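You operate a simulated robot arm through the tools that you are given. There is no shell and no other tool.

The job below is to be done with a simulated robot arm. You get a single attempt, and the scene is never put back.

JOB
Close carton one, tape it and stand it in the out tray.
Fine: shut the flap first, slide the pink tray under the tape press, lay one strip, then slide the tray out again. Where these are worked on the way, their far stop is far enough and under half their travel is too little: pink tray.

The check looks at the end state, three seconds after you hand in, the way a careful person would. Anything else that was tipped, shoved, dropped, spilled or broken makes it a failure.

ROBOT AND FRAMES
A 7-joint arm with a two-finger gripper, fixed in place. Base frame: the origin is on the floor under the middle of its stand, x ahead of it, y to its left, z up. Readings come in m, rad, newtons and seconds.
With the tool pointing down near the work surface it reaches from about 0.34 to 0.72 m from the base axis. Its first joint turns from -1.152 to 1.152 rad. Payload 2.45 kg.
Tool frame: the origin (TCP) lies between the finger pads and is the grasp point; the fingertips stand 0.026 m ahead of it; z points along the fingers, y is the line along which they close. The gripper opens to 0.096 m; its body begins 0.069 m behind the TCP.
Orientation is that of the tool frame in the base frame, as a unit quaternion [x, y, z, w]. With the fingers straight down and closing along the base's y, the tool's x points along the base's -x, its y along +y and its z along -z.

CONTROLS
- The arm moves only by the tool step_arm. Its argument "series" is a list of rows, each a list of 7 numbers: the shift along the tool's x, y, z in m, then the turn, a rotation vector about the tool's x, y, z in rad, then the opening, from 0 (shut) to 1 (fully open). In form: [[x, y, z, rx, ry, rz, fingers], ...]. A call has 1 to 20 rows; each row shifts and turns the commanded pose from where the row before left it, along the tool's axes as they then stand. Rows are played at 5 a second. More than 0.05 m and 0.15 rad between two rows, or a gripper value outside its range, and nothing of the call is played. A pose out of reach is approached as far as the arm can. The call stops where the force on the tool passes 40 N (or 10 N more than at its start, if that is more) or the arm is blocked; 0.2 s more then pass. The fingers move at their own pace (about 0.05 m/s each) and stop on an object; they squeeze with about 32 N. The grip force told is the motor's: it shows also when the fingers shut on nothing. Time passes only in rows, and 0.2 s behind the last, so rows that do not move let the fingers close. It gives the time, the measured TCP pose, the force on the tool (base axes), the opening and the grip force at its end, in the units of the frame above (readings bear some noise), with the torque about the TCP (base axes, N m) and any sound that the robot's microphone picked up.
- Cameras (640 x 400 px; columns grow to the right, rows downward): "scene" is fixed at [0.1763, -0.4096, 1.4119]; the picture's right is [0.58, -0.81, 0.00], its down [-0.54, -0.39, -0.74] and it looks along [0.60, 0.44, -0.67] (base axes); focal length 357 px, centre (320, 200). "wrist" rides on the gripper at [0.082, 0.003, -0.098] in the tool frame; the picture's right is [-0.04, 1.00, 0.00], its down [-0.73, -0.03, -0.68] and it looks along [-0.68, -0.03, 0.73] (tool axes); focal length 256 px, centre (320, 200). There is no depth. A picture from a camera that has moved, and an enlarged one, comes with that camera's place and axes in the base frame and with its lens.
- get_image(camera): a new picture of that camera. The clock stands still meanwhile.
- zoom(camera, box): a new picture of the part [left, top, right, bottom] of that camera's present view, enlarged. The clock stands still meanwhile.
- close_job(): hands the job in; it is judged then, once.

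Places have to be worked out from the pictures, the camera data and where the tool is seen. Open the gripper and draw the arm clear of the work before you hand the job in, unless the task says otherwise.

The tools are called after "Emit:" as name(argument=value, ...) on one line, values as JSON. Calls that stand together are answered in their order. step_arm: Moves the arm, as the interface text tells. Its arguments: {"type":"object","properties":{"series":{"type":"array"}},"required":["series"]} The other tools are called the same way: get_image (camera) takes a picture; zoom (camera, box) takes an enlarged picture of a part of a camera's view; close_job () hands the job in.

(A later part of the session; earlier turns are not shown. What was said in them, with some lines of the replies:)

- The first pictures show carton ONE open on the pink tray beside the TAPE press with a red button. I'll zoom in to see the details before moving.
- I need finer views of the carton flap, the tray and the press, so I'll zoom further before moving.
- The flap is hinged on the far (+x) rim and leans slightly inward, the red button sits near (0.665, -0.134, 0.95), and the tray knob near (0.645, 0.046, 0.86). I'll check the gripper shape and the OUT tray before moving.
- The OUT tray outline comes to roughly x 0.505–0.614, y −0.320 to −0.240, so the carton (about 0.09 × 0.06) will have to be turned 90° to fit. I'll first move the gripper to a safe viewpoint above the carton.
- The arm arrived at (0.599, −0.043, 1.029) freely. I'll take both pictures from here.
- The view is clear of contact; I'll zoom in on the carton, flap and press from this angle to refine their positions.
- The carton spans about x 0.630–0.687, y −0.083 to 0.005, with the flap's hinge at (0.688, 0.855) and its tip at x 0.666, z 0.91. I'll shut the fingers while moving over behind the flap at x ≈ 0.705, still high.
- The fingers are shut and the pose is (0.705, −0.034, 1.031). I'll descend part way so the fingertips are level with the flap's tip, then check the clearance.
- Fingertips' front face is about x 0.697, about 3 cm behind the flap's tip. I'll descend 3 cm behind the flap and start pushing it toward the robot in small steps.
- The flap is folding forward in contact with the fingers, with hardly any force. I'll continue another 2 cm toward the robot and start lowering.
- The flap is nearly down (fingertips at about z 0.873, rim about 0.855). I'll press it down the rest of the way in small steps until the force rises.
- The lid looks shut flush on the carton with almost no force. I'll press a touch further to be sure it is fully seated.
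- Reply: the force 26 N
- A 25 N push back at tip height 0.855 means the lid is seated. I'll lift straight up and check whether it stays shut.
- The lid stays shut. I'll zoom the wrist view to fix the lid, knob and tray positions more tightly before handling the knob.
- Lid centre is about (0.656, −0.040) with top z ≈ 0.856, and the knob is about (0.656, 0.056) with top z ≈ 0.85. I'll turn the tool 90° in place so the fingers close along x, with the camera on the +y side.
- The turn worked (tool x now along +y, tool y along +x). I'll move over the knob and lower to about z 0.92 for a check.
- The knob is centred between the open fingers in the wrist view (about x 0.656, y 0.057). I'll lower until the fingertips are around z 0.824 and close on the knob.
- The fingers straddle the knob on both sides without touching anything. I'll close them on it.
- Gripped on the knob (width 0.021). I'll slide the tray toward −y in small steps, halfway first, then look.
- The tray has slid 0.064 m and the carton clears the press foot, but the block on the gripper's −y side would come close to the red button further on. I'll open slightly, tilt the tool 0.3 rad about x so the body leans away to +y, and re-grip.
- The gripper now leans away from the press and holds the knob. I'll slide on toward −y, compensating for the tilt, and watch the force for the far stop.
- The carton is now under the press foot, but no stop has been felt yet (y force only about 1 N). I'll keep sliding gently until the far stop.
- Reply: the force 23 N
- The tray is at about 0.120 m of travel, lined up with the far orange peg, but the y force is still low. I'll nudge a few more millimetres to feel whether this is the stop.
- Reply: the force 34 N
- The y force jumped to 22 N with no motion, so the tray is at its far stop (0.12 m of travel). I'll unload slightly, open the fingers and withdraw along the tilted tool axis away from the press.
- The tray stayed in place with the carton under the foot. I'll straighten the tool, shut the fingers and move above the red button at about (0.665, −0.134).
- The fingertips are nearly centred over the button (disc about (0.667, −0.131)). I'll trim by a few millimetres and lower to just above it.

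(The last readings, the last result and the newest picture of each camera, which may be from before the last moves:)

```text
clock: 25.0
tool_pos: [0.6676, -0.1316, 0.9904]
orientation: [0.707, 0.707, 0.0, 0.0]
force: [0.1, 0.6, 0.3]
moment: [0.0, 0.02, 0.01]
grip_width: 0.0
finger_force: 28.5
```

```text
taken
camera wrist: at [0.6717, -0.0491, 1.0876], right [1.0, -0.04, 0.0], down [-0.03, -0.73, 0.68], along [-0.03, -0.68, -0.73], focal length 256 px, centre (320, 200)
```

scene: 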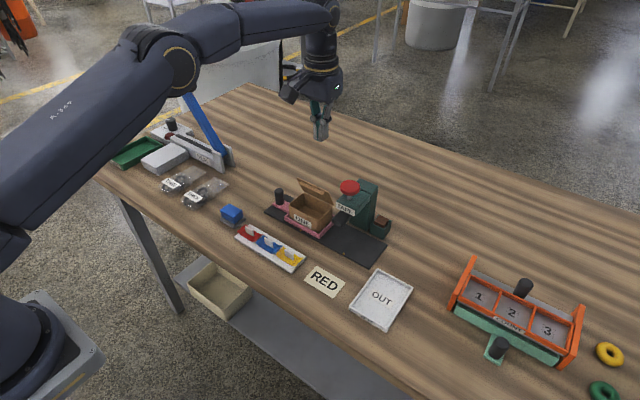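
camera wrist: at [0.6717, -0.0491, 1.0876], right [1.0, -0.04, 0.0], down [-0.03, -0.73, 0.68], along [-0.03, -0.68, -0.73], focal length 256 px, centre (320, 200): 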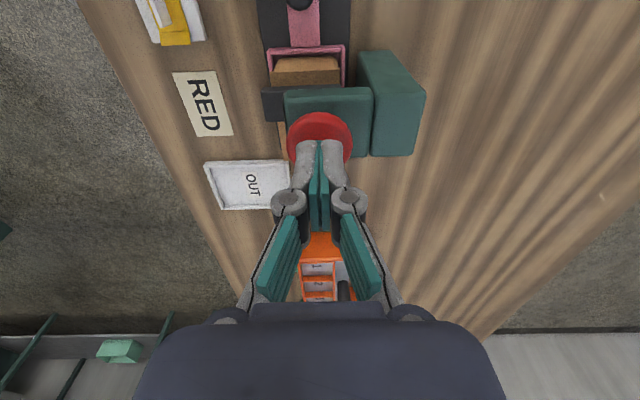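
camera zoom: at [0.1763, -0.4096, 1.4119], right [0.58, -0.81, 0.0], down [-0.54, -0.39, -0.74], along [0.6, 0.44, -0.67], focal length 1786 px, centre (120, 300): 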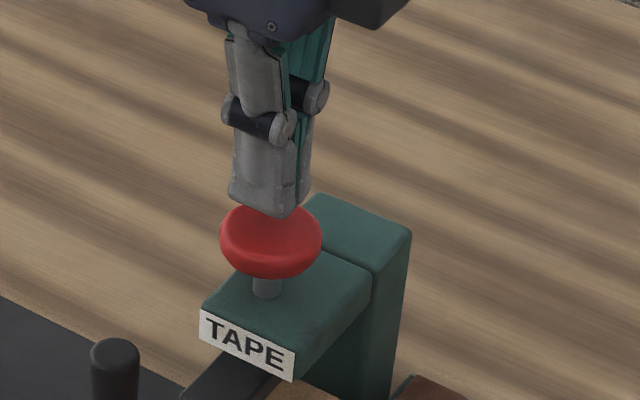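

The fingertips hang about a centimetre above the middle of the button. I'll press it straight down once in one stroke, until the force limit stops me.

Emit:
step_arm(series=[[0, 0, 0.004, 0, 0, 0, 0], [0, 0, 0.004, 0, 0, 0, 0], [0, 0, 0.004, 0, 0, 0, 0], [0, 0, 0.004, 0, 0, 0, 0], [0, 0, 0.004, 0, 0, 0, 0], [0, 0, 0.004, 0, 0, 0, 0], [0, 0, 0.004, 0, 0, 0, 0], [0, 0, 0.004, 0, 0, 0, 0], [0, 0, 0.004, 0, 0, 0, 0], [0, 0, 0.004, 0, 0, 0, 0]])

Emit:
zoom(camera="scene", box=[312, 160, 408, 240])

```text
clock: 27.1
tool_pos: [0.6671, -0.1317, 0.9623]
orientation: [0.707, 0.707, 0.001, 0.002]
force: [-3.8, 0.2, 10.2]
moment: [-0.01, 0.08, -0.01]
grip_width: 0.0063
finger_force: 28.8
heard: click
stopped in row 10: the force on the tool passed its limit at 46 N (the readings are from after the stop); the commanded pose is now the measured one
```

```text
5.00 times, centred on (360, 200) of scene
camera zoom: at [0.176, -0.4095, 1.412], right [0.58, -0.81, 0.0], down [-0.54, -0.39, -0.74], along [0.6, 0.44, -0.67], focal length 1786 px, centre (120, 200)
```

zoom: 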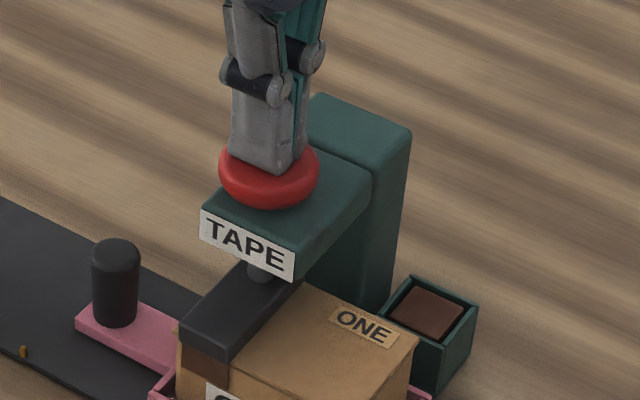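

A click was heard, the foot came down on the lid and a brown strip now shows at the carton's front edge. I'll lift off straight up and inspect.

Emit:
step_arm(series=[[0, 0, -0.01, 0, 0, 0, 0], [0, 0, -0.02, 0, 0, 0, 0], [0, 0, -0.04, 0, 0, 0, 0], [0.03, 0, -0.02, 0, 0, 0, 0], [0.04, 0, 0, 0, 0, 0, 0]])

Emit:
zoom(camera="scene", box=[282, 160, 410, 260])

Emit:
get_image(camera="wrist")

```text
clock: 28.3
tool_pos: [0.6674, -0.0619, 1.0482]
orientation: [0.708, 0.706, 0.001, 0.003]
force: [0.4, 0.2, 0.9]
moment: [-0.02, -0.02, 0.02]
grip_width: 0.0
finger_force: 28.9
```

```text
4.00 times, centred on (346, 210) of scene
camera zoom: at [0.1763, -0.4096, 1.412], right [0.58, -0.81, 0.0], down [-0.54, -0.39, -0.74], along [0.6, 0.44, -0.67], focal length 1429 px, centre (216, 160)
```

zoom: 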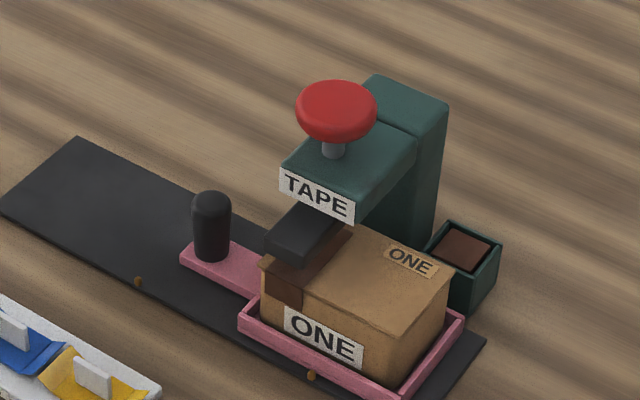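

```text
taken
camera wrist: at [0.6707, 0.0201, 1.1465], right [1.0, -0.04, 0.0], down [-0.03, -0.73, 0.68], along [-0.03, -0.68, -0.73], focal length 256 px, centre (320, 200)
```

wrist: 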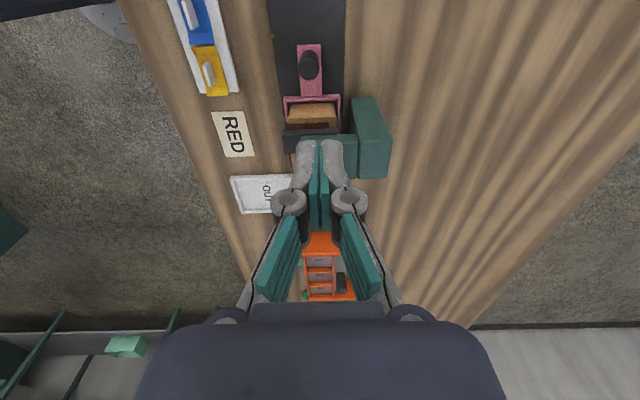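

The press foot has risen again and a single strip lies over the lid and front edge. I'll move back beside the knob with the fingers opening, tilt again, and line up for re-gripping it.

Emit:
step_arm(series=[[0.045, -0.0124, 0, 0, 0, 0, 0.45], [0, 0, 0.044, 0, 0, 0, 0.45], [0, 0, 0, 0, -0.1, 0, 0.45], [0, 0, 0, 0, -0.1, 0, 0.45], [0, 0, 0, 0, -0.1, 0, 0.45], [0, 0, 0, 0, 0, 0, 0.45]])

Emit:
get_image(camera="wrist")

Emit:
zoom(camera="scene", box=[262, 120, 422, 245])

```text
clock: 29.7
tool_pos: [0.6549, -0.0172, 1.005]
orientation: [0.7, 0.699, -0.105, 0.107]
force: [-0.2, -0.5, 1.0]
moment: [0.01, 0.0, 0.01]
grip_width: 0.0429
finger_force: 0.1
```

```text
taken
camera wrist: at [0.6589, 0.0911, 1.0737], right [1.0, -0.04, 0.02], down [-0.03, -0.5, 0.87], along [-0.03, -0.87, -0.5], focal length 256 px, centre (320, 200)
```

wrist: 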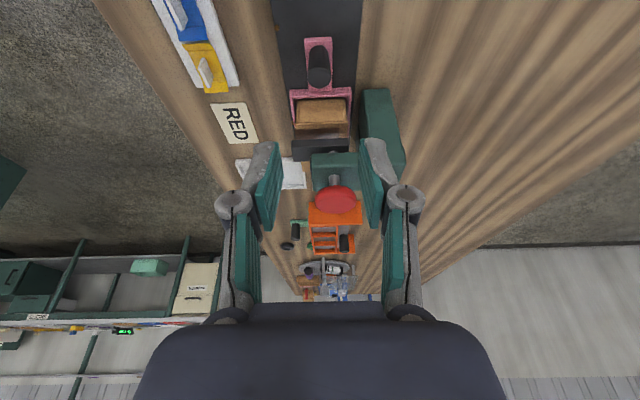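

```text
3.20 times, centred on (342, 182) of scene
camera zoom: at [0.1763, -0.4096, 1.4119], right [0.58, -0.81, 0.0], down [-0.54, -0.39, -0.74], along [0.6, 0.44, -0.67], focal length 1143 px, centre (250, 256)
```

zoom: 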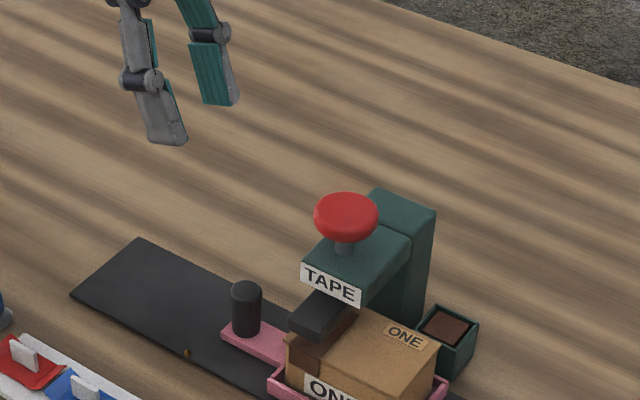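

This pose lies on the same line I withdrew along, so the approach is known to be clear. I'll go in along the tool axis 0.162 m and close on the knob.

Emit:
step_arm(series=[[0, 0, 0.04, 0, 0, 0, 0.45], [0, 0, 0.04, 0, 0, 0, 0.45], [0, 0, 0.035, 0, 0, 0, 0.45], [0, 0, 0.025, 0, 0, 0, 0.45], [0, 0, 0.012, 0, 0, 0, 0.45], [0, 0, 0.01, 0, 0, 0, 0.45], [0, 0, 0, 0, 0, 0, 0.45], [0, 0, 0, 0, 0, 0, 0], [0, 0, 0, 0, 0, 0, 0], [0, 0, 0, 0, 0, 0, 0]])

Emit:
zoom(camera="scene", box=[262, 140, 422, 265])

```text
clock: 31.9
tool_pos: [0.6545, -0.0651, 0.8501]
orientation: [0.7, 0.698, -0.106, 0.105]
force: [-10.7, 0.6, 2.4]
moment: [0.07, -0.02, -0.01]
grip_width: 0.021
finger_force: 42.6
```

```text
3.20 times, centred on (342, 202) of scene
camera zoom: at [0.176, -0.4096, 1.412], right [0.58, -0.81, 0.0], down [-0.54, -0.39, -0.74], along [0.6, 0.44, -0.67], focal length 1143 px, centre (250, 192)
```

zoom: 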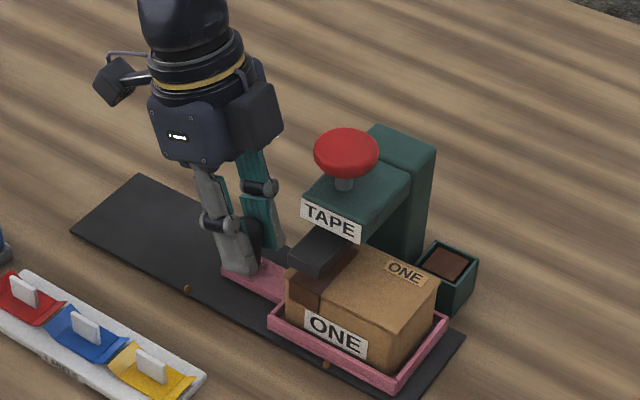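

The knob is gripped again at y −0.065. I'll slide the tray back out toward +y by about 0.12 m.

Emit:
step_arm(series=[[0.00764, 0, -0.00236, 0, 0, 0, 0], [0.01146, 0, -0.00355, 0, 0, 0, 0], [0.01146, 0, -0.00355, 0, 0, 0, 0], [0.01146, 0, -0.00355, 0, 0, 0, 0], [0.01146, 0, -0.00355, 0, 0, 0, 0], [0.01146, 0, -0.00355, 0, 0, 0, 0], [0.01146, 0, -0.00355, 0, 0, 0, 0], [0.01146, 0, -0.00355, 0, 0, 0, 0], [0.01146, 0, -0.00355, 0, 0, 0, 0], [0.00764, 0, -0.00236, 0, 0, 0, 0], [0.00573, 0, -0.00177, 0, 0, 0, 0]])

Emit:
zoom(camera="scene", box=[240, 140, 400, 265])

```text
clock: 34.3
tool_pos: [0.655, 0.0525, 0.851]
orientation: [0.699, 0.699, -0.104, 0.106]
force: [-12.1, 3.1, -12.6]
moment: [-0.52, 0.08, 0.0]
grip_width: 0.021
finger_force: 44.8
```

```text
3.20 times, centred on (320, 202) of scene
camera zoom: at [0.1763, -0.4095, 1.412], right [0.58, -0.81, 0.0], down [-0.54, -0.39, -0.74], along [0.6, 0.44, -0.67], focal length 1143 px, centre (320, 192)
```

zoom: 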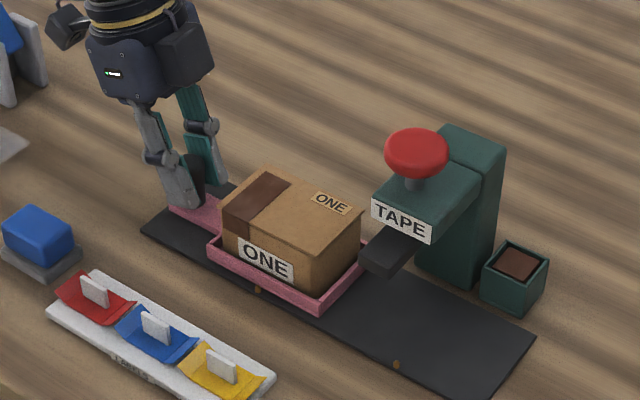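

The taped carton is back near the start position, knob at y 0.0525 against its original 0.056. I'll nudge the last few millimetres to the near stop.

Emit:
step_arm(series=[[0.00287, 0, -0.00089, 0, 0, 0, 0], [0.00287, 0, -0.00089, 0, 0, 0, 0]])

```text
clock: 34.9
tool_pos: [0.6549, 0.0561, 0.8516]
orientation: [0.7, 0.697, -0.108, 0.108]
force: [-9.9, -19.3, -15.3]
moment: [1.11, -0.05, 0.02]
grip_width: 0.0208
finger_force: 45.3
```

The tray is back against its near stop (y force −19 N at 0.056). I'll unload, open, and withdraw upward along the tool axis, then straighten the tool.

Emit:
step_arm(series=[[-0.00191, 0, 0.00059, 0, 0, 0, 0], [0, 0, 0, 0, 0, 0, 0.45], [0, 0, 0, 0, 0, 0, 0.45], [0, 0, 0, 0, 0, 0, 0.45], [0, 0, -0.02, 0, 0, 0, 0.45], [0, 0, -0.03, 0, 0, 0, 0.45], [0, 0, -0.04, 0, 0, 0, 0.6], [0, 0, -0.04, 0, 0, 0, 0.8], [0, 0, -0.03, 0, 0.1, 0, 0.9], [0, 0, 0, 0, 0.1, 0, 0.9], [0, 0, 0, 0, 0.1, 0, 0.9]])

Emit:
get_image(camera="wrist")

Emit:
zoom(camera="scene", box=[262, 170, 358, 230])

```text
clock: 37.3
tool_pos: [0.6557, 0.1057, 1.0034]
orientation: [0.706, 0.708, 0.001, 0.001]
force: [-0.4, -0.2, -0.7]
moment: [-0.01, -0.02, -0.03]
grip_width: 0.0864
finger_force: 0.0
```

```text
taken
camera wrist: at [0.6596, 0.1874, 1.1017], right [1.0, -0.04, 0.0], down [-0.03, -0.73, 0.68], along [-0.02, -0.68, -0.73], focal length 256 px, centre (320, 200)
```

wrist: 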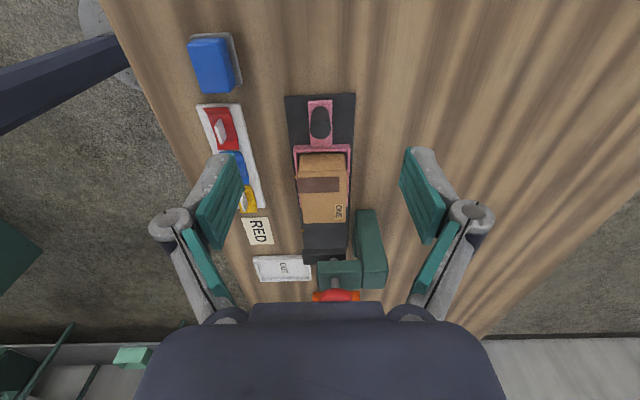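

```text
6.67 times, centred on (310, 200) of scene
camera zoom: at [0.1763, -0.4096, 1.4119], right [0.58, -0.81, 0.0], down [-0.54, -0.39, -0.74], along [0.6, 0.44, -0.67], focal length 2382 px, centre (387, 200)
```

zoom: 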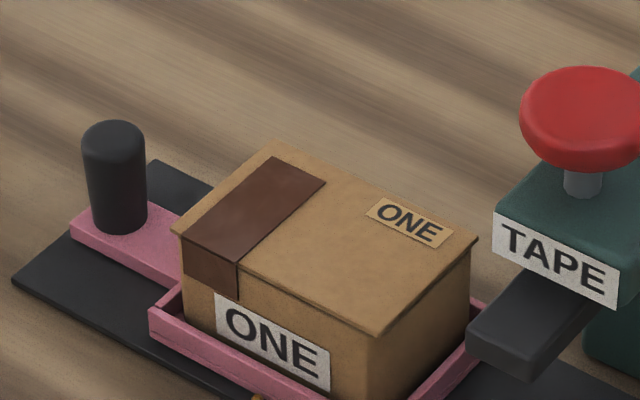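

One strip sits neatly across the lid and down the front, and the tray is out again. I'll move over the carton centre with the fingers open for a look before gripping it.

Emit:
step_arm(series=[[-0.0365, 0, 0, 0, 0, 0, 0.9], [-0.0365, 0, 0, 0, 0, 0, 0.9], [-0.0365, 0, 0, 0, 0, 0, 0.9], [-0.0362, 0, 0, 0, 0, 0, 0.9], [0, 0, 0.035, 0, 0, 0, 0.9], [0, 0, 0.035, 0, 0, 0, 0.9]])

Emit:
get_image(camera="wrist")

Emit:
zoom(camera="scene", box=[240, 120, 400, 245])

```text
clock: 38.7
tool_pos: [0.6554, -0.0398, 0.935]
orientation: [0.707, 0.707, 0.002, 0.001]
force: [-0.1, 0.2, 0.6]
moment: [-0.01, -0.02, 0.01]
grip_width: 0.0864
finger_force: 0.0
```

```text
taken
camera wrist: at [0.6592, 0.0418, 1.0319], right [1.0, -0.04, 0.0], down [-0.03, -0.73, 0.68], along [-0.02, -0.68, -0.73], focal length 256 px, centre (320, 200)
```

wrist: 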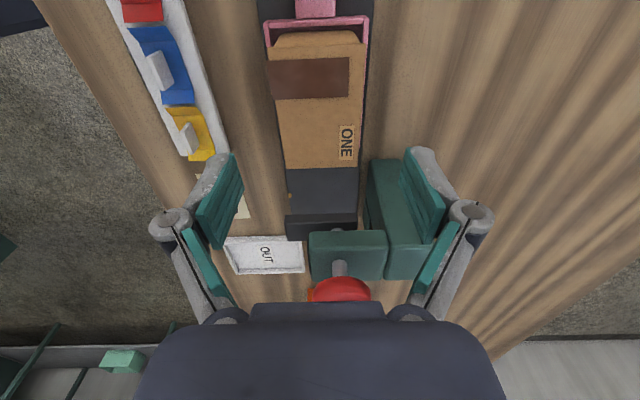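

```text
3.20 times, centred on (320, 182) of scene
camera zoom: at [0.1763, -0.4096, 1.4119], right [0.58, -0.81, 0.0], down [-0.54, -0.39, -0.74], along [0.6, 0.44, -0.67], focal length 1143 px, centre (320, 256)
```

zoom: 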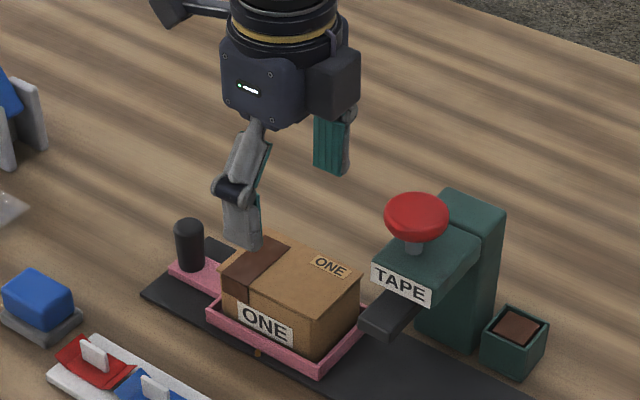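

Lid works out at x 0.626–0.687, y −0.084 to 0.002, so the gripper is centred within a couple of millimetres. I'll lower until the fingertips are about 2.6 cm down the carton's sides, above the pink tray wall.

Emit:
step_arm(series=[[-0.001, 0.001, 0.03, 0, 0, 0, 0.9], [0, 0, 0.03, 0, 0, 0, 0.9], [0, 0, 0.012, 0, 0, 0, 0.9], [0, 0, 0.008, 0, 0, 0, 0.9]])

Emit:
get_image(camera="wrist")

Emit:
zoom(camera="scene", box=[262, 150, 390, 250])

```text
clock: 39.7
tool_pos: [0.6566, -0.0432, 0.853]
orientation: [0.707, 0.707, 0.001, 0.002]
force: [0.9, 0.4, -0.7]
moment: [0.0, 0.0, -0.01]
grip_width: 0.0861
finger_force: 0.1
```

```text
taken
camera wrist: at [0.6598, 0.0401, 0.9502], right [1.0, -0.04, 0.0], down [-0.03, -0.73, 0.68], along [-0.02, -0.68, -0.73], focal length 256 px, centre (320, 200)
```

wrist: 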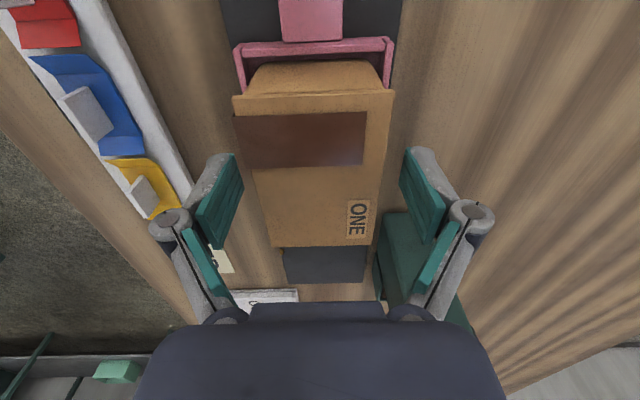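

```text
4.00 times, centred on (326, 200) of scene
camera zoom: at [0.1763, -0.4096, 1.4119], right [0.58, -0.81, 0.0], down [-0.54, -0.39, -0.74], along [0.6, 0.44, -0.67], focal length 1429 px, centre (296, 200)
```

zoom: 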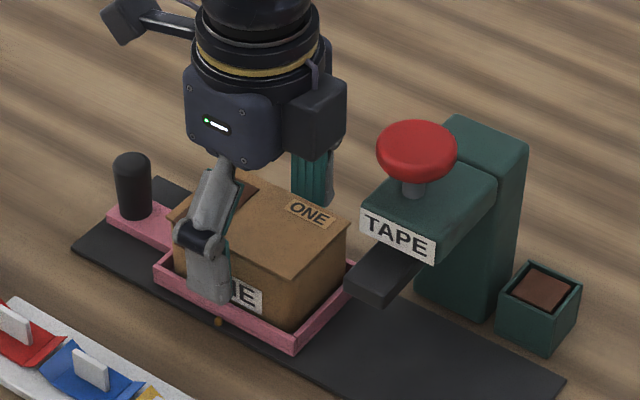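

The fingers straddle the carton with clearance, tips at about z 0.827, just above the tray wall. I'll trim 1.5 mm toward −x and close on the carton.

Emit:
step_arm(series=[[0, -0.0015, 0, 0, 0, 0, 0.8], [0, 0, 0, 0, 0, 0, 0.7], [0, 0, 0, 0, 0, 0, 0.6], [0, 0, 0, 0, 0, 0, 0.5], [0, 0, 0, 0, 0, 0, 0.3], [0, 0, 0, 0, 0, 0, 0], [0, 0, 0, 0, 0, 0, 0]])

Emit:
zoom(camera="scene", box=[262, 150, 390, 250])

Emit:
get_image(camera="wrist")

```text
clock: 41.3
tool_pos: [0.6547, -0.0429, 0.8533]
orientation: [0.707, 0.707, 0.001, 0.002]
force: [-1.0, -0.1, 3.0]
moment: [0.01, -0.03, -0.02]
grip_width: 0.0587
finger_force: 32.1
```

```text
4.00 times, centred on (326, 200) of scene
camera zoom: at [0.1763, -0.4096, 1.412], right [0.58, -0.81, 0.0], down [-0.54, -0.39, -0.74], along [0.6, 0.44, -0.67], focal length 1429 px, centre (296, 200)
```

zoom: 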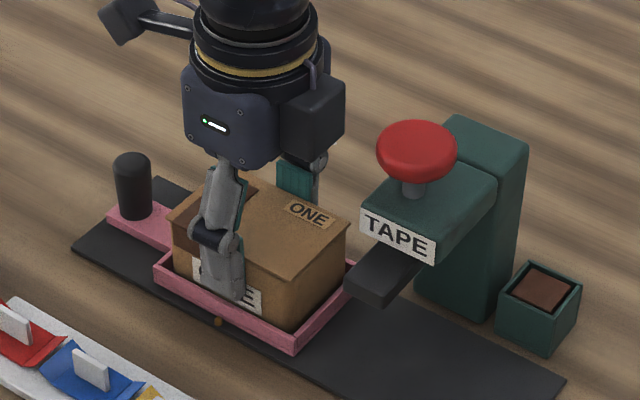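

```text
taken
camera wrist: at [0.6583, 0.0401, 0.951], right [1.0, -0.04, 0.0], down [-0.03, -0.73, 0.68], along [-0.02, -0.68, -0.73], focal length 256 px, centre (320, 200)
```

wrist: 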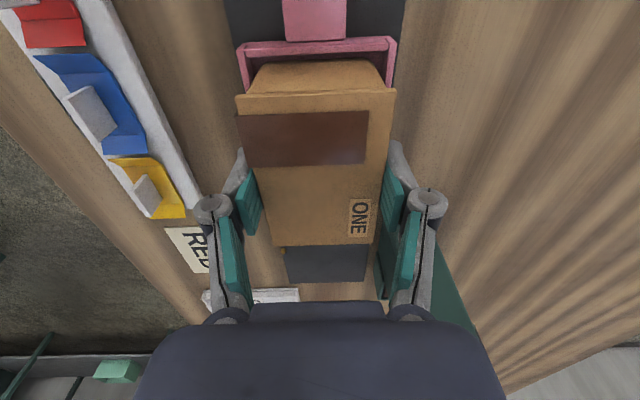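

The carton is held at width 0.0587 with 32 N. I'll lift it a few centimetres and check that it comes up level and the tray stays.

Emit:
step_arm(series=[[0, 0, -0.006, 0, 0, 0, 0], [0, 0, -0.01, 0, 0, 0, 0], [0, 0, -0.015, 0, 0, 0, 0], [0, 0, -0.015, 0, 0, 0, 0]])

Emit:
zoom(camera="scene", box=[262, 130, 390, 230])

Emit:
get_image(camera="wrist")

```text
clock: 42.3
tool_pos: [0.6548, -0.0424, 0.9001]
orientation: [0.707, 0.707, 0.001, 0.001]
force: [0.2, -0.6, -1.1]
moment: [0.02, 0.0, -0.04]
grip_width: 0.0589
finger_force: 31.7
```

```text
4.00 times, centred on (326, 180) of scene
camera zoom: at [0.1763, -0.4096, 1.4119], right [0.58, -0.81, 0.0], down [-0.54, -0.39, -0.74], along [0.6, 0.44, -0.67], focal length 1429 px, centre (296, 280)
```

zoom: 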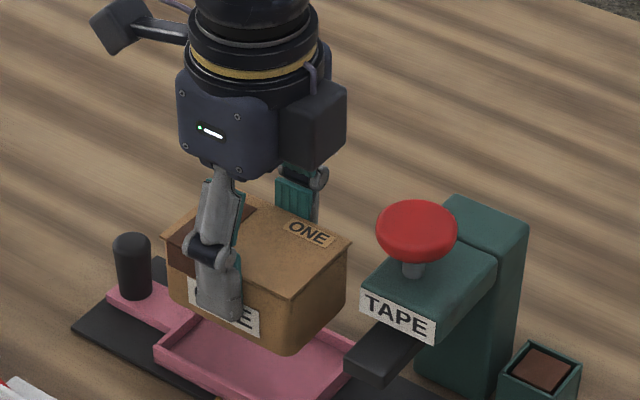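

```text
taken
camera wrist: at [0.6582, 0.0404, 0.9971], right [1.0, -0.04, 0.0], down [-0.03, -0.73, 0.68], along [-0.03, -0.68, -0.73], focal length 256 px, centre (320, 200)
```

wrist: 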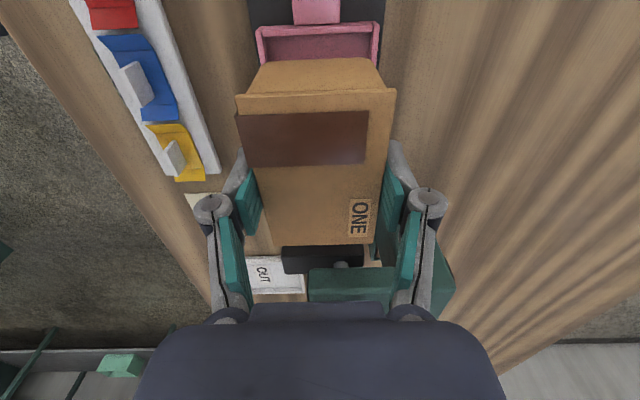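

The carton is up level and the tray stayed put. I'll raise it well clear, draw it toward the robot, then start turning it 90° back.

Emit:
step_arm(series=[[0, 0, -0.03, 0, 0, 0, 0], [0, 0, -0.035, 0, 0, 0, 0], [0, 0, -0.035, 0, 0, 0, 0], [0, -0.03, -0.02, 0, 0, 0, 0], [0, -0.035, 0, 0, 0, 0, 0], [0, -0.03, 0, 0, 0, 0, 0], [0, 0, 0, 0, 0, -0.1309, 0], [0, 0, 0, 0, 0, -0.1309, 0], [0, 0, 0, 0, 0, -0.1309, 0], [0, 0, 0, 0, 0, -0.1309, 0], [0, 0, 0, 0, 0, -0.1309, 0], [0, 0, 0, 0, 0, -0.1309, 0], [0, 0, 0, 0, 0, -0.1309, 0], [0, 0, 0, 0, 0, -0.1309, 0], [0, 0, 0, 0, 0, -0.1309, 0], [0, 0, 0, 0, 0, -0.1309, 0], [0, 0, 0, 0, 0, -0.1309, 0], [0, 0, 0, 0, 0, -0.1309, 0]])

Emit:
get_image(camera="wrist")

Emit:
get_image(camera="scene")

```text
clock: 46.1
tool_pos: [0.5585, -0.0423, 1.0194]
orientation: [0.0, 1.0, -0.001, 0.002]
force: [-0.7, -0.3, -0.9]
moment: [-0.01, -0.03, 0.02]
grip_width: 0.0587
finger_force: 32.7
```

```text
taken
camera wrist: at [0.4786, -0.038, 1.1169], right [0.04, 1.0, 0.0], down [0.73, -0.03, 0.68], along [0.68, -0.03, -0.73], focal length 256 px, centre (320, 200)
```

wrist: 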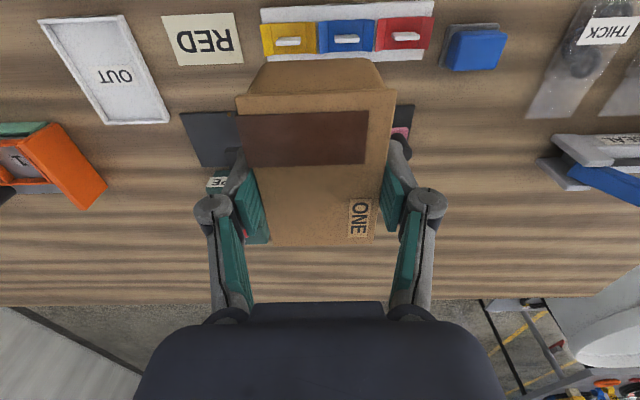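

```text
taken
```

scene: 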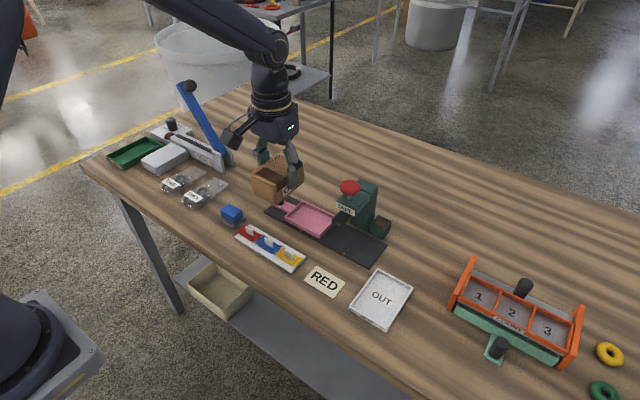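

The carton is turned and hangs level at (0.5585, −0.042, 1.019). I'll zoom on the OUT tray from here to refine its position before carrying the carton over.

Emit:
zoom(camera="wrist", box=[30, 5, 190, 130])

Emit:
zoom(camera="scene", box=[340, 260, 420, 340])

```text
3.20 times, centred on (110, 68) of wrist
camera zoom: at [0.4786, -0.038, 1.1169], right [0.04, 1.0, 0.0], down [0.73, -0.03, 0.68], along [0.68, -0.03, -0.73], focal length 819 px, centre (992, 624)
```

zoom: 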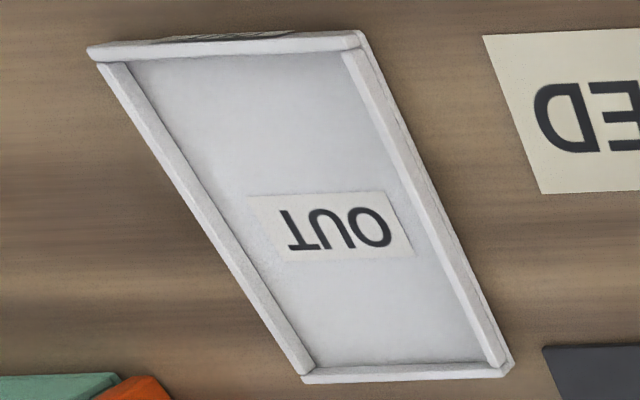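

```text
5.00 times, centred on (380, 300) of scene
camera zoom: at [0.1763, -0.4096, 1.4119], right [0.58, -0.81, 0.0], down [-0.54, -0.39, -0.74], along [0.6, 0.44, -0.67], focal length 1786 px, centre (20, -300)
```

zoom: 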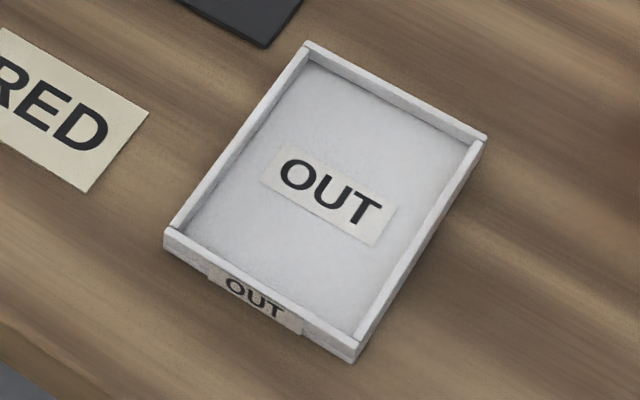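

Combining both cameras the OUT tray centre is about (0.561, −0.279), inner space roughly 0.10 × 0.07. I'll carry the carton over it at height and then come down part way to compare.

Emit:
step_arm(series=[[-0.0004, -0.0394, 0, 0, 0, 0, 0], [-0.0004, -0.0394, 0, 0, 0, 0, 0], [-0.0004, -0.0394, 0, 0, 0, 0, 0], [-0.0004, -0.0394, 0, 0, 0, 0, 0], [-0.0004, -0.0394, 0, 0, 0, 0, 0], [0, -0.0394, 0, 0, 0, 0, 0], [0, 0, 0.03, 0, 0, 0, 0], [0, 0, 0.03, 0, 0, 0, 0], [0, 0, 0.03, 0, 0, 0, 0], [0, 0, 0, 0, 0, 0, 0]])

Emit:
get_image(camera="wrist")

Emit:
zoom(camera="scene", box=[320, 220, 448, 340])

```text
clock: 48.3
tool_pos: [0.5637, -0.2769, 0.9296]
orientation: [0.0, 1.0, -0.001, 0.002]
force: [0.5, 0.1, 0.1]
moment: [0.0, -0.01, 0.01]
grip_width: 0.0591
finger_force: 32.0
```

```text
taken
camera wrist: at [0.482, -0.2738, 1.0265], right [0.04, 1.0, 0.0], down [0.73, -0.03, 0.68], along [0.68, -0.03, -0.73], focal length 256 px, centre (320, 200)
```

wrist: 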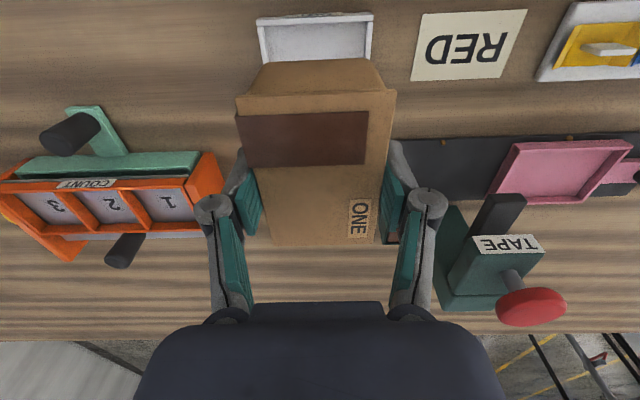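

```text
3.33 times, centred on (384, 280) of scene
camera zoom: at [0.1763, -0.4096, 1.4119], right [0.58, -0.81, 0.0], down [-0.54, -0.39, -0.74], along [0.6, 0.44, -0.67], focal length 1191 px, centre (107, -67)
```

zoom: 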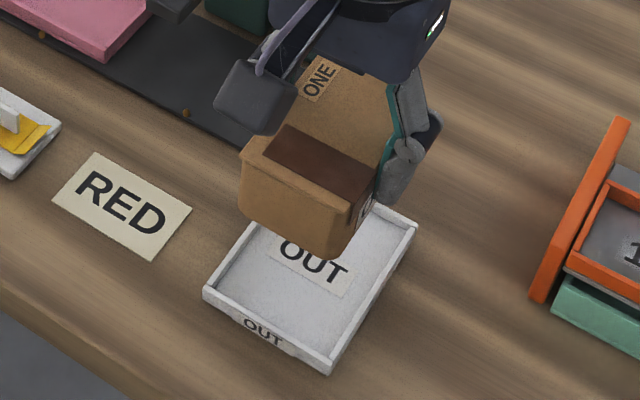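

The carton hangs above the OUT tray; I'll zoom the wrist view to compare the tray's near edge and the carton's position.

Emit:
zoom(camera="wrist", box=[220, 0, 420, 125])

Emit:
zoom(camera="scene", box=[350, 235, 430, 335])

```text
3.20 times, centred on (320, 62) of wrist
camera zoom: at [0.482, -0.2738, 1.0265], right [0.04, 1.0, 0.0], down [0.73, -0.03, 0.68], along [0.68, -0.03, -0.73], focal length 819 px, centre (320, 640)
```

zoom: 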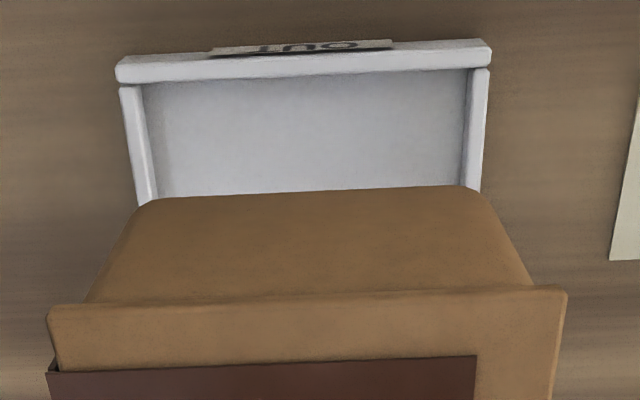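

```text
4.00 times, centred on (390, 285) of scene
camera zoom: at [0.1763, -0.4096, 1.4119], right [0.58, -0.81, 0.0], down [-0.54, -0.39, -0.74], along [0.6, 0.44, -0.67], focal length 1429 px, centre (40, -140)
```

zoom: 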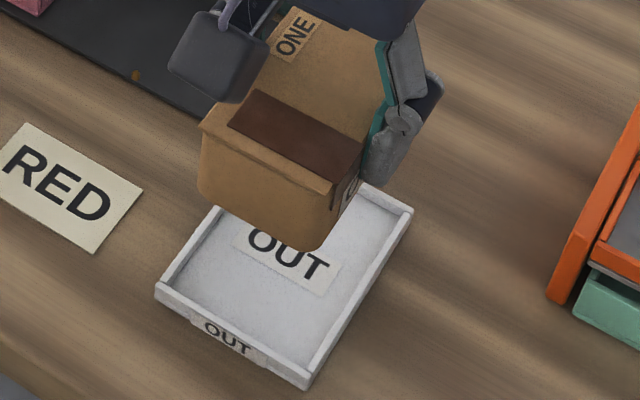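

Triangulating both views puts the tray rim at about z 0.806 with the inner space x 0.515–0.613, y −0.316 to −0.243; the carton needs shifting about +2 mm in x and −3 mm in y. I'll apply that and come down to just above the rim for a last check.

Emit:
step_arm(series=[[-0.002, -0.0028, 0.015, 0, 0, 0, 0], [0, 0, 0.02, 0, 0, 0, 0], [0, 0, 0.02, 0, 0, 0, 0], [0, 0, 0, 0, 0, 0, 0]])

Emit:
zoom(camera="wrist", box=[220, 0, 420, 125])

Emit:
zoom(camera="scene", box=[350, 235, 430, 335])

```text
clock: 49.3
tool_pos: [0.5657, -0.2812, 0.8763]
orientation: [0.0, 1.0, -0.002, 0.001]
force: [0.1, 0.9, -0.3]
moment: [-0.01, 0.01, -0.01]
grip_width: 0.0588
finger_force: 32.3
```

```text
3.20 times, centred on (320, 62) of wrist
camera zoom: at [0.4838, -0.2769, 0.9723], right [0.04, 1.0, 0.0], down [0.73, -0.03, 0.68], along [0.68, -0.03, -0.73], focal length 819 px, centre (320, 640)
```

zoom: 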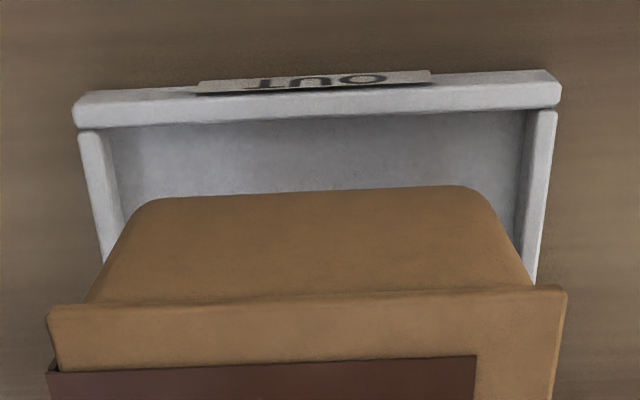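

```text
4.00 times, centred on (390, 285) of scene
camera zoom: at [0.1763, -0.4096, 1.4119], right [0.58, -0.81, 0.0], down [-0.54, -0.39, -0.74], along [0.6, 0.44, -0.67], focal length 1429 px, centre (40, -140)
```

zoom: 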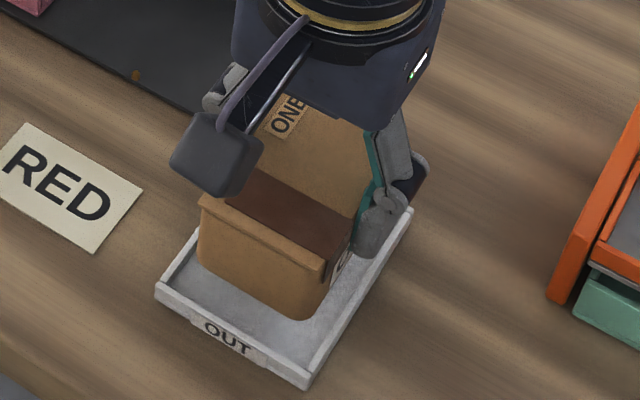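

The carton is centred over the tray with about 5 mm or more margin on each side. I'll lower it into the tray, slowing near the floor.

Emit:
step_arm(series=[[0, 0, 0.01, 0, 0, 0, 0], [0, 0, 0.008, 0, 0, 0, 0], [0, 0, 0.004, 0, 0, 0, 0], [0, 0, 0.002, 0, 0, 0, 0]])

Emit:
zoom(camera="scene", box=[350, 235, 430, 335])

```text
clock: 50.3
tool_pos: [0.5651, -0.2811, 0.8497]
orientation: [0.0, 1.0, -0.002, 0.002]
force: [0.5, 0.4, -0.5]
moment: [-0.01, 0.01, 0.0]
grip_width: 0.059
finger_force: 32.1
```

```text
4.00 times, centred on (390, 285) of scene
camera zoom: at [0.1763, -0.4096, 1.4119], right [0.58, -0.81, 0.0], down [-0.54, -0.39, -0.74], along [0.6, 0.44, -0.67], focal length 1429 px, centre (40, -140)
```

zoom: 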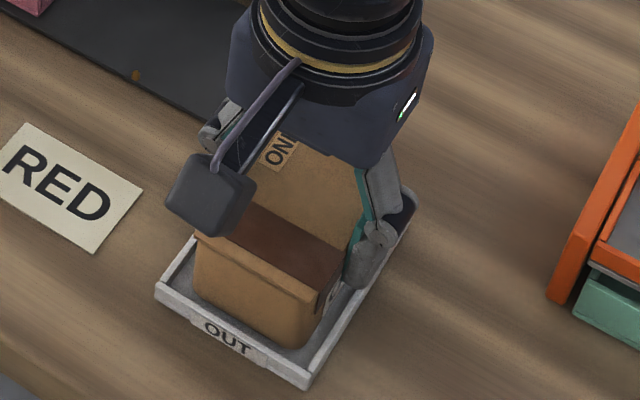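

The carton is inside the walls with no contact force yet (TCP z 0.850). I'll ease it down a few millimetres more until the floor is felt.

Emit:
step_arm(series=[[0, 0, 0.0015, 0, 0, 0, 0], [0, 0, 0.0015, 0, 0, 0, 0]])

```text
clock: 50.9
tool_pos: [0.5643, -0.2824, 0.8489]
orientation: [0.0, 1.0, -0.001, 0.002]
force: [-2.9, 1.8, 10.9]
moment: [0.3, 0.48, 0.0]
grip_width: 0.0586
finger_force: 32.0
```

A 11 N push at the carton's near corner suggests the floor has been touched there first. I'll look closely to confirm it's inside on the floor rather than on a wall.

Emit:
zoom(camera="wrist", box=[200, 0, 440, 150])

Emit:
zoom(camera="scene", box=[350, 275, 414, 335])

```text
2.67 times, centred on (320, 75) of wrist
camera zoom: at [0.4834, -0.2768, 0.9457], right [0.04, 1.0, 0.0], down [0.73, -0.03, 0.68], along [0.68, -0.03, -0.73], focal length 683 px, centre (320, 533)
```

zoom: 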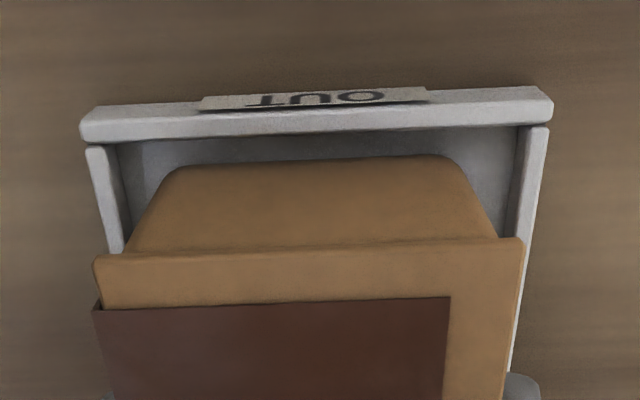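

```text
6.67 times, centred on (382, 305) of scene
camera zoom: at [0.1761, -0.4094, 1.412], right [0.58, -0.81, 0.0], down [-0.54, -0.39, -0.74], along [0.6, 0.44, -0.67], focal length 2382 px, centre (-93, -500)
```

zoom: 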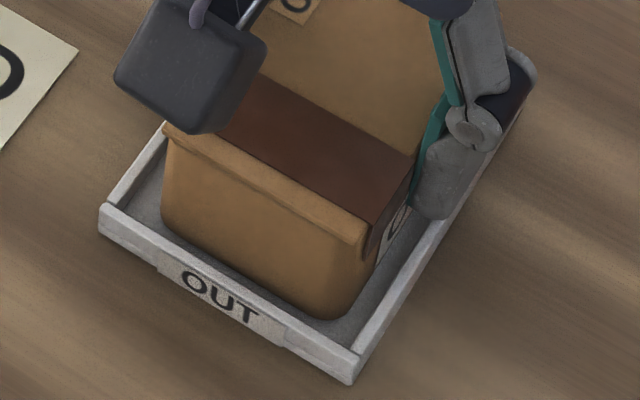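

The carton stands inside the tray on its floor, clear of all walls, and the fingertips are above the rim. I'll ease off and open the fingers slowly.

Emit:
step_arm(series=[[0, 0, -0.001, 0, 0, 0, 0], [0, 0, 0, 0, 0, 0, 0.65], [0, 0, 0, 0, 0, 0, 0.7], [0, 0, 0, 0, 0, 0, 0.75], [0, 0, 0, 0, 0, 0, 0.82], [0, 0, 0, 0, 0, 0, 0.82]])

Emit:
zoom(camera="scene", box=[340, 235, 436, 335])

Emit:
get_image(camera="wrist")

```text
clock: 52.3
tool_pos: [0.5647, -0.2811, 0.8494]
orientation: [0.0, 1.0, -0.001, 0.002]
force: [0.2, 0.4, 0.9]
moment: [-0.01, 0.01, 0.0]
grip_width: 0.0789
finger_force: 0.0
```

```text
4.00 times, centred on (388, 285) of scene
camera zoom: at [0.1763, -0.4096, 1.4119], right [0.58, -0.81, 0.0], down [-0.54, -0.39, -0.74], along [0.6, 0.44, -0.67], focal length 1429 px, centre (48, -140)
```

zoom: 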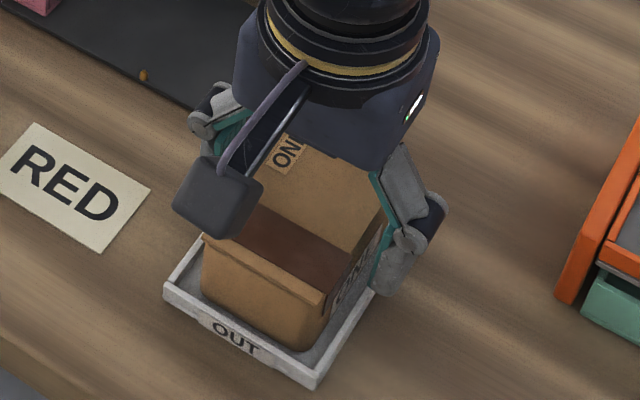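

```text
taken
camera wrist: at [0.4834, -0.2765, 0.9461], right [0.04, 1.0, 0.0], down [0.73, -0.03, 0.68], along [0.68, -0.03, -0.73], focal length 256 px, centre (320, 200)
```

wrist: 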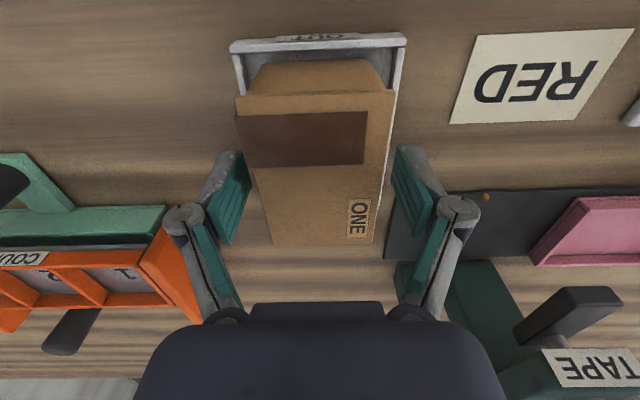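

The carton is released and standing upright in the tray, fingers clear of both sides. I'll lift straight up and away, then inspect everything.

Emit:
step_arm(series=[[0, 0, -0.01, 0, 0, 0, 0.82], [0, 0, -0.03, 0, 0, 0, 0.82], [0, 0, -0.04, 0, 0, 0, 0.9], [0, 0, -0.04, 0, 0, 0, 1], [0, 0, -0.04, 0, 0, 0, 1], [0.03, 0.03, -0.02, 0, 0, 0, 1], [0.03, 0.03, 0, 0, 0, 0, 1], [0.03, 0.03, 0, 0, 0, 0, 1], [0, 0, 0, 0, 0, 0, 1]])

Emit:
get_image(camera="scene")

Emit:
zoom(camera="scene", box=[340, 235, 436, 335])

Emit:
get_image(camera="wrist")

```text
clock: 54.3
tool_pos: [0.4729, -0.1911, 1.0285]
orientation: [-0.001, 1.0, -0.001, 0.002]
force: [0.0, 0.2, -0.1]
moment: [0.0, 0.0, -0.01]
grip_width: 0.0963
finger_force: 0.0
```

```text
taken
```

scene: 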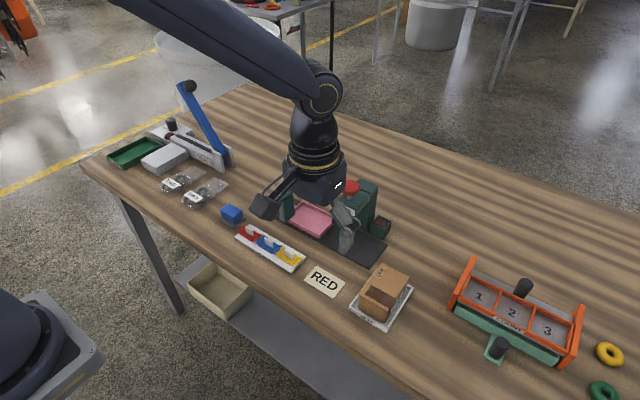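

```text
4.00 times, centred on (388, 285) of scene
camera zoom: at [0.1763, -0.4096, 1.4119], right [0.58, -0.81, 0.0], down [-0.54, -0.39, -0.74], along [0.6, 0.44, -0.67], focal length 1429 px, centre (48, -140)
```

zoom: 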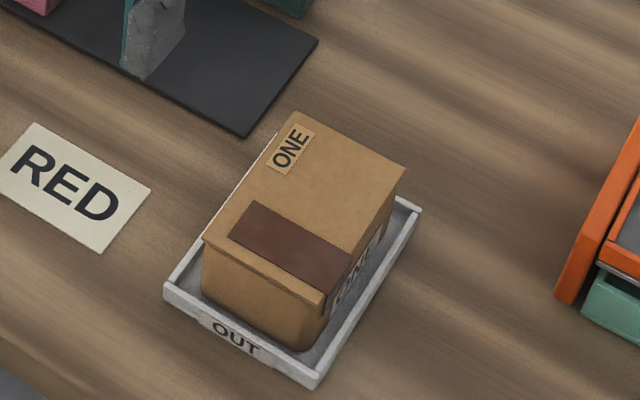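

```text
taken
camera wrist: at [0.3918, -0.1856, 1.1257], right [0.04, 1.0, 0.0], down [0.73, -0.03, 0.68], along [0.68, -0.03, -0.73], focal length 256 px, centre (320, 200)
```

wrist: 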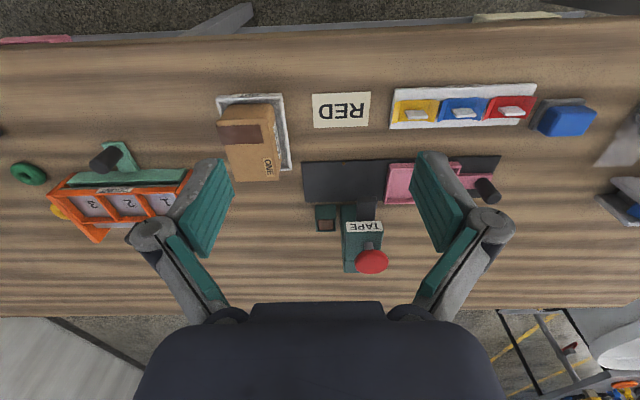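

The carton stands upright in the OUT tray, shut and taped with one strip, the pink tray is out, and nothing else looks disturbed. I'll draw the arm back up to its starting area.

Emit:
step_arm(series=[[0.017, 0.019, -0.032, 0, 0, 0, 1], [0.017, 0.019, -0.032, 0, 0, 0, 1], [0.017, 0.019, -0.032, 0, 0, 0, 1], [0.017, 0.019, -0.032, 0, 0, 0, 1], [0, 0, 0, 0, 0, 0, 1], [0, 0, 0, 0, 0, 0, 1]])

Emit:
get_image(camera="scene")

Emit:
zoom(camera="scene", box=[250, 170, 440, 340])

```text
clock: 55.7
tool_pos: [0.4061, -0.1142, 1.1556]
orientation: [0.0, 1.0, 0.0, 0.002]
force: [-0.7, 0.2, -0.9]
moment: [0.03, 0.01, 0.02]
grip_width: 0.096
finger_force: 0.0
```

```text
taken
```

scene: 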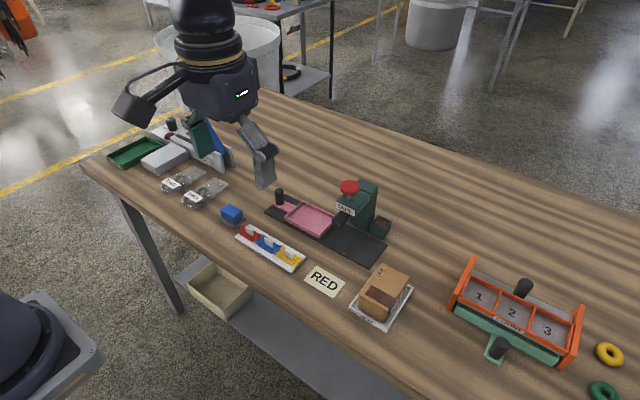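

```text
2.35 times, centred on (345, 255) of scene
camera zoom: at [0.1763, -0.4096, 1.4119], right [0.58, -0.81, 0.0], down [-0.54, -0.39, -0.74], along [0.6, 0.44, -0.67], focal length 841 px, centre (261, 71)
```

zoom: 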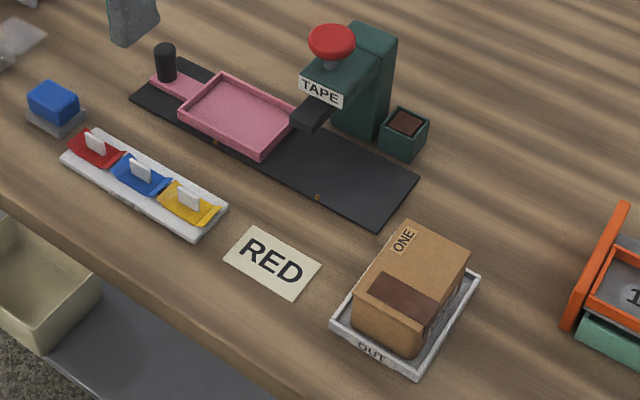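

Carton one is shut, taped with one strip and standing in the OUT tray. The pink tray is back out, and the arm is clear with its gripper open. I'm handing the job in.

Emit:
close_job()

```text
The job is handed in.
```

I closed carton one, taped it with a single strip, and stood it upright in the out tray. The job is handed in, but no verdict has come back yet.

- **Flap:** I shut it first and pressed it down until it seated. It stayed closed afterwards.
- **Tape:** I slid the pink tray to its far stop and pressed the button once, with one click heard. The strip lies across the lid and down the front. At the far stop the press foot sits towards one end of the carton, so the strip is off-centre.
- **Pink tray:** I slid it back out to its near stop.
- **Out tray:** The carton is turned a quarter turn so it fits. It sits on the floor of the tray, clear of the walls.

The final pictures show nothing else moved or tipped. The gripper is open and the arm is back near its start position.
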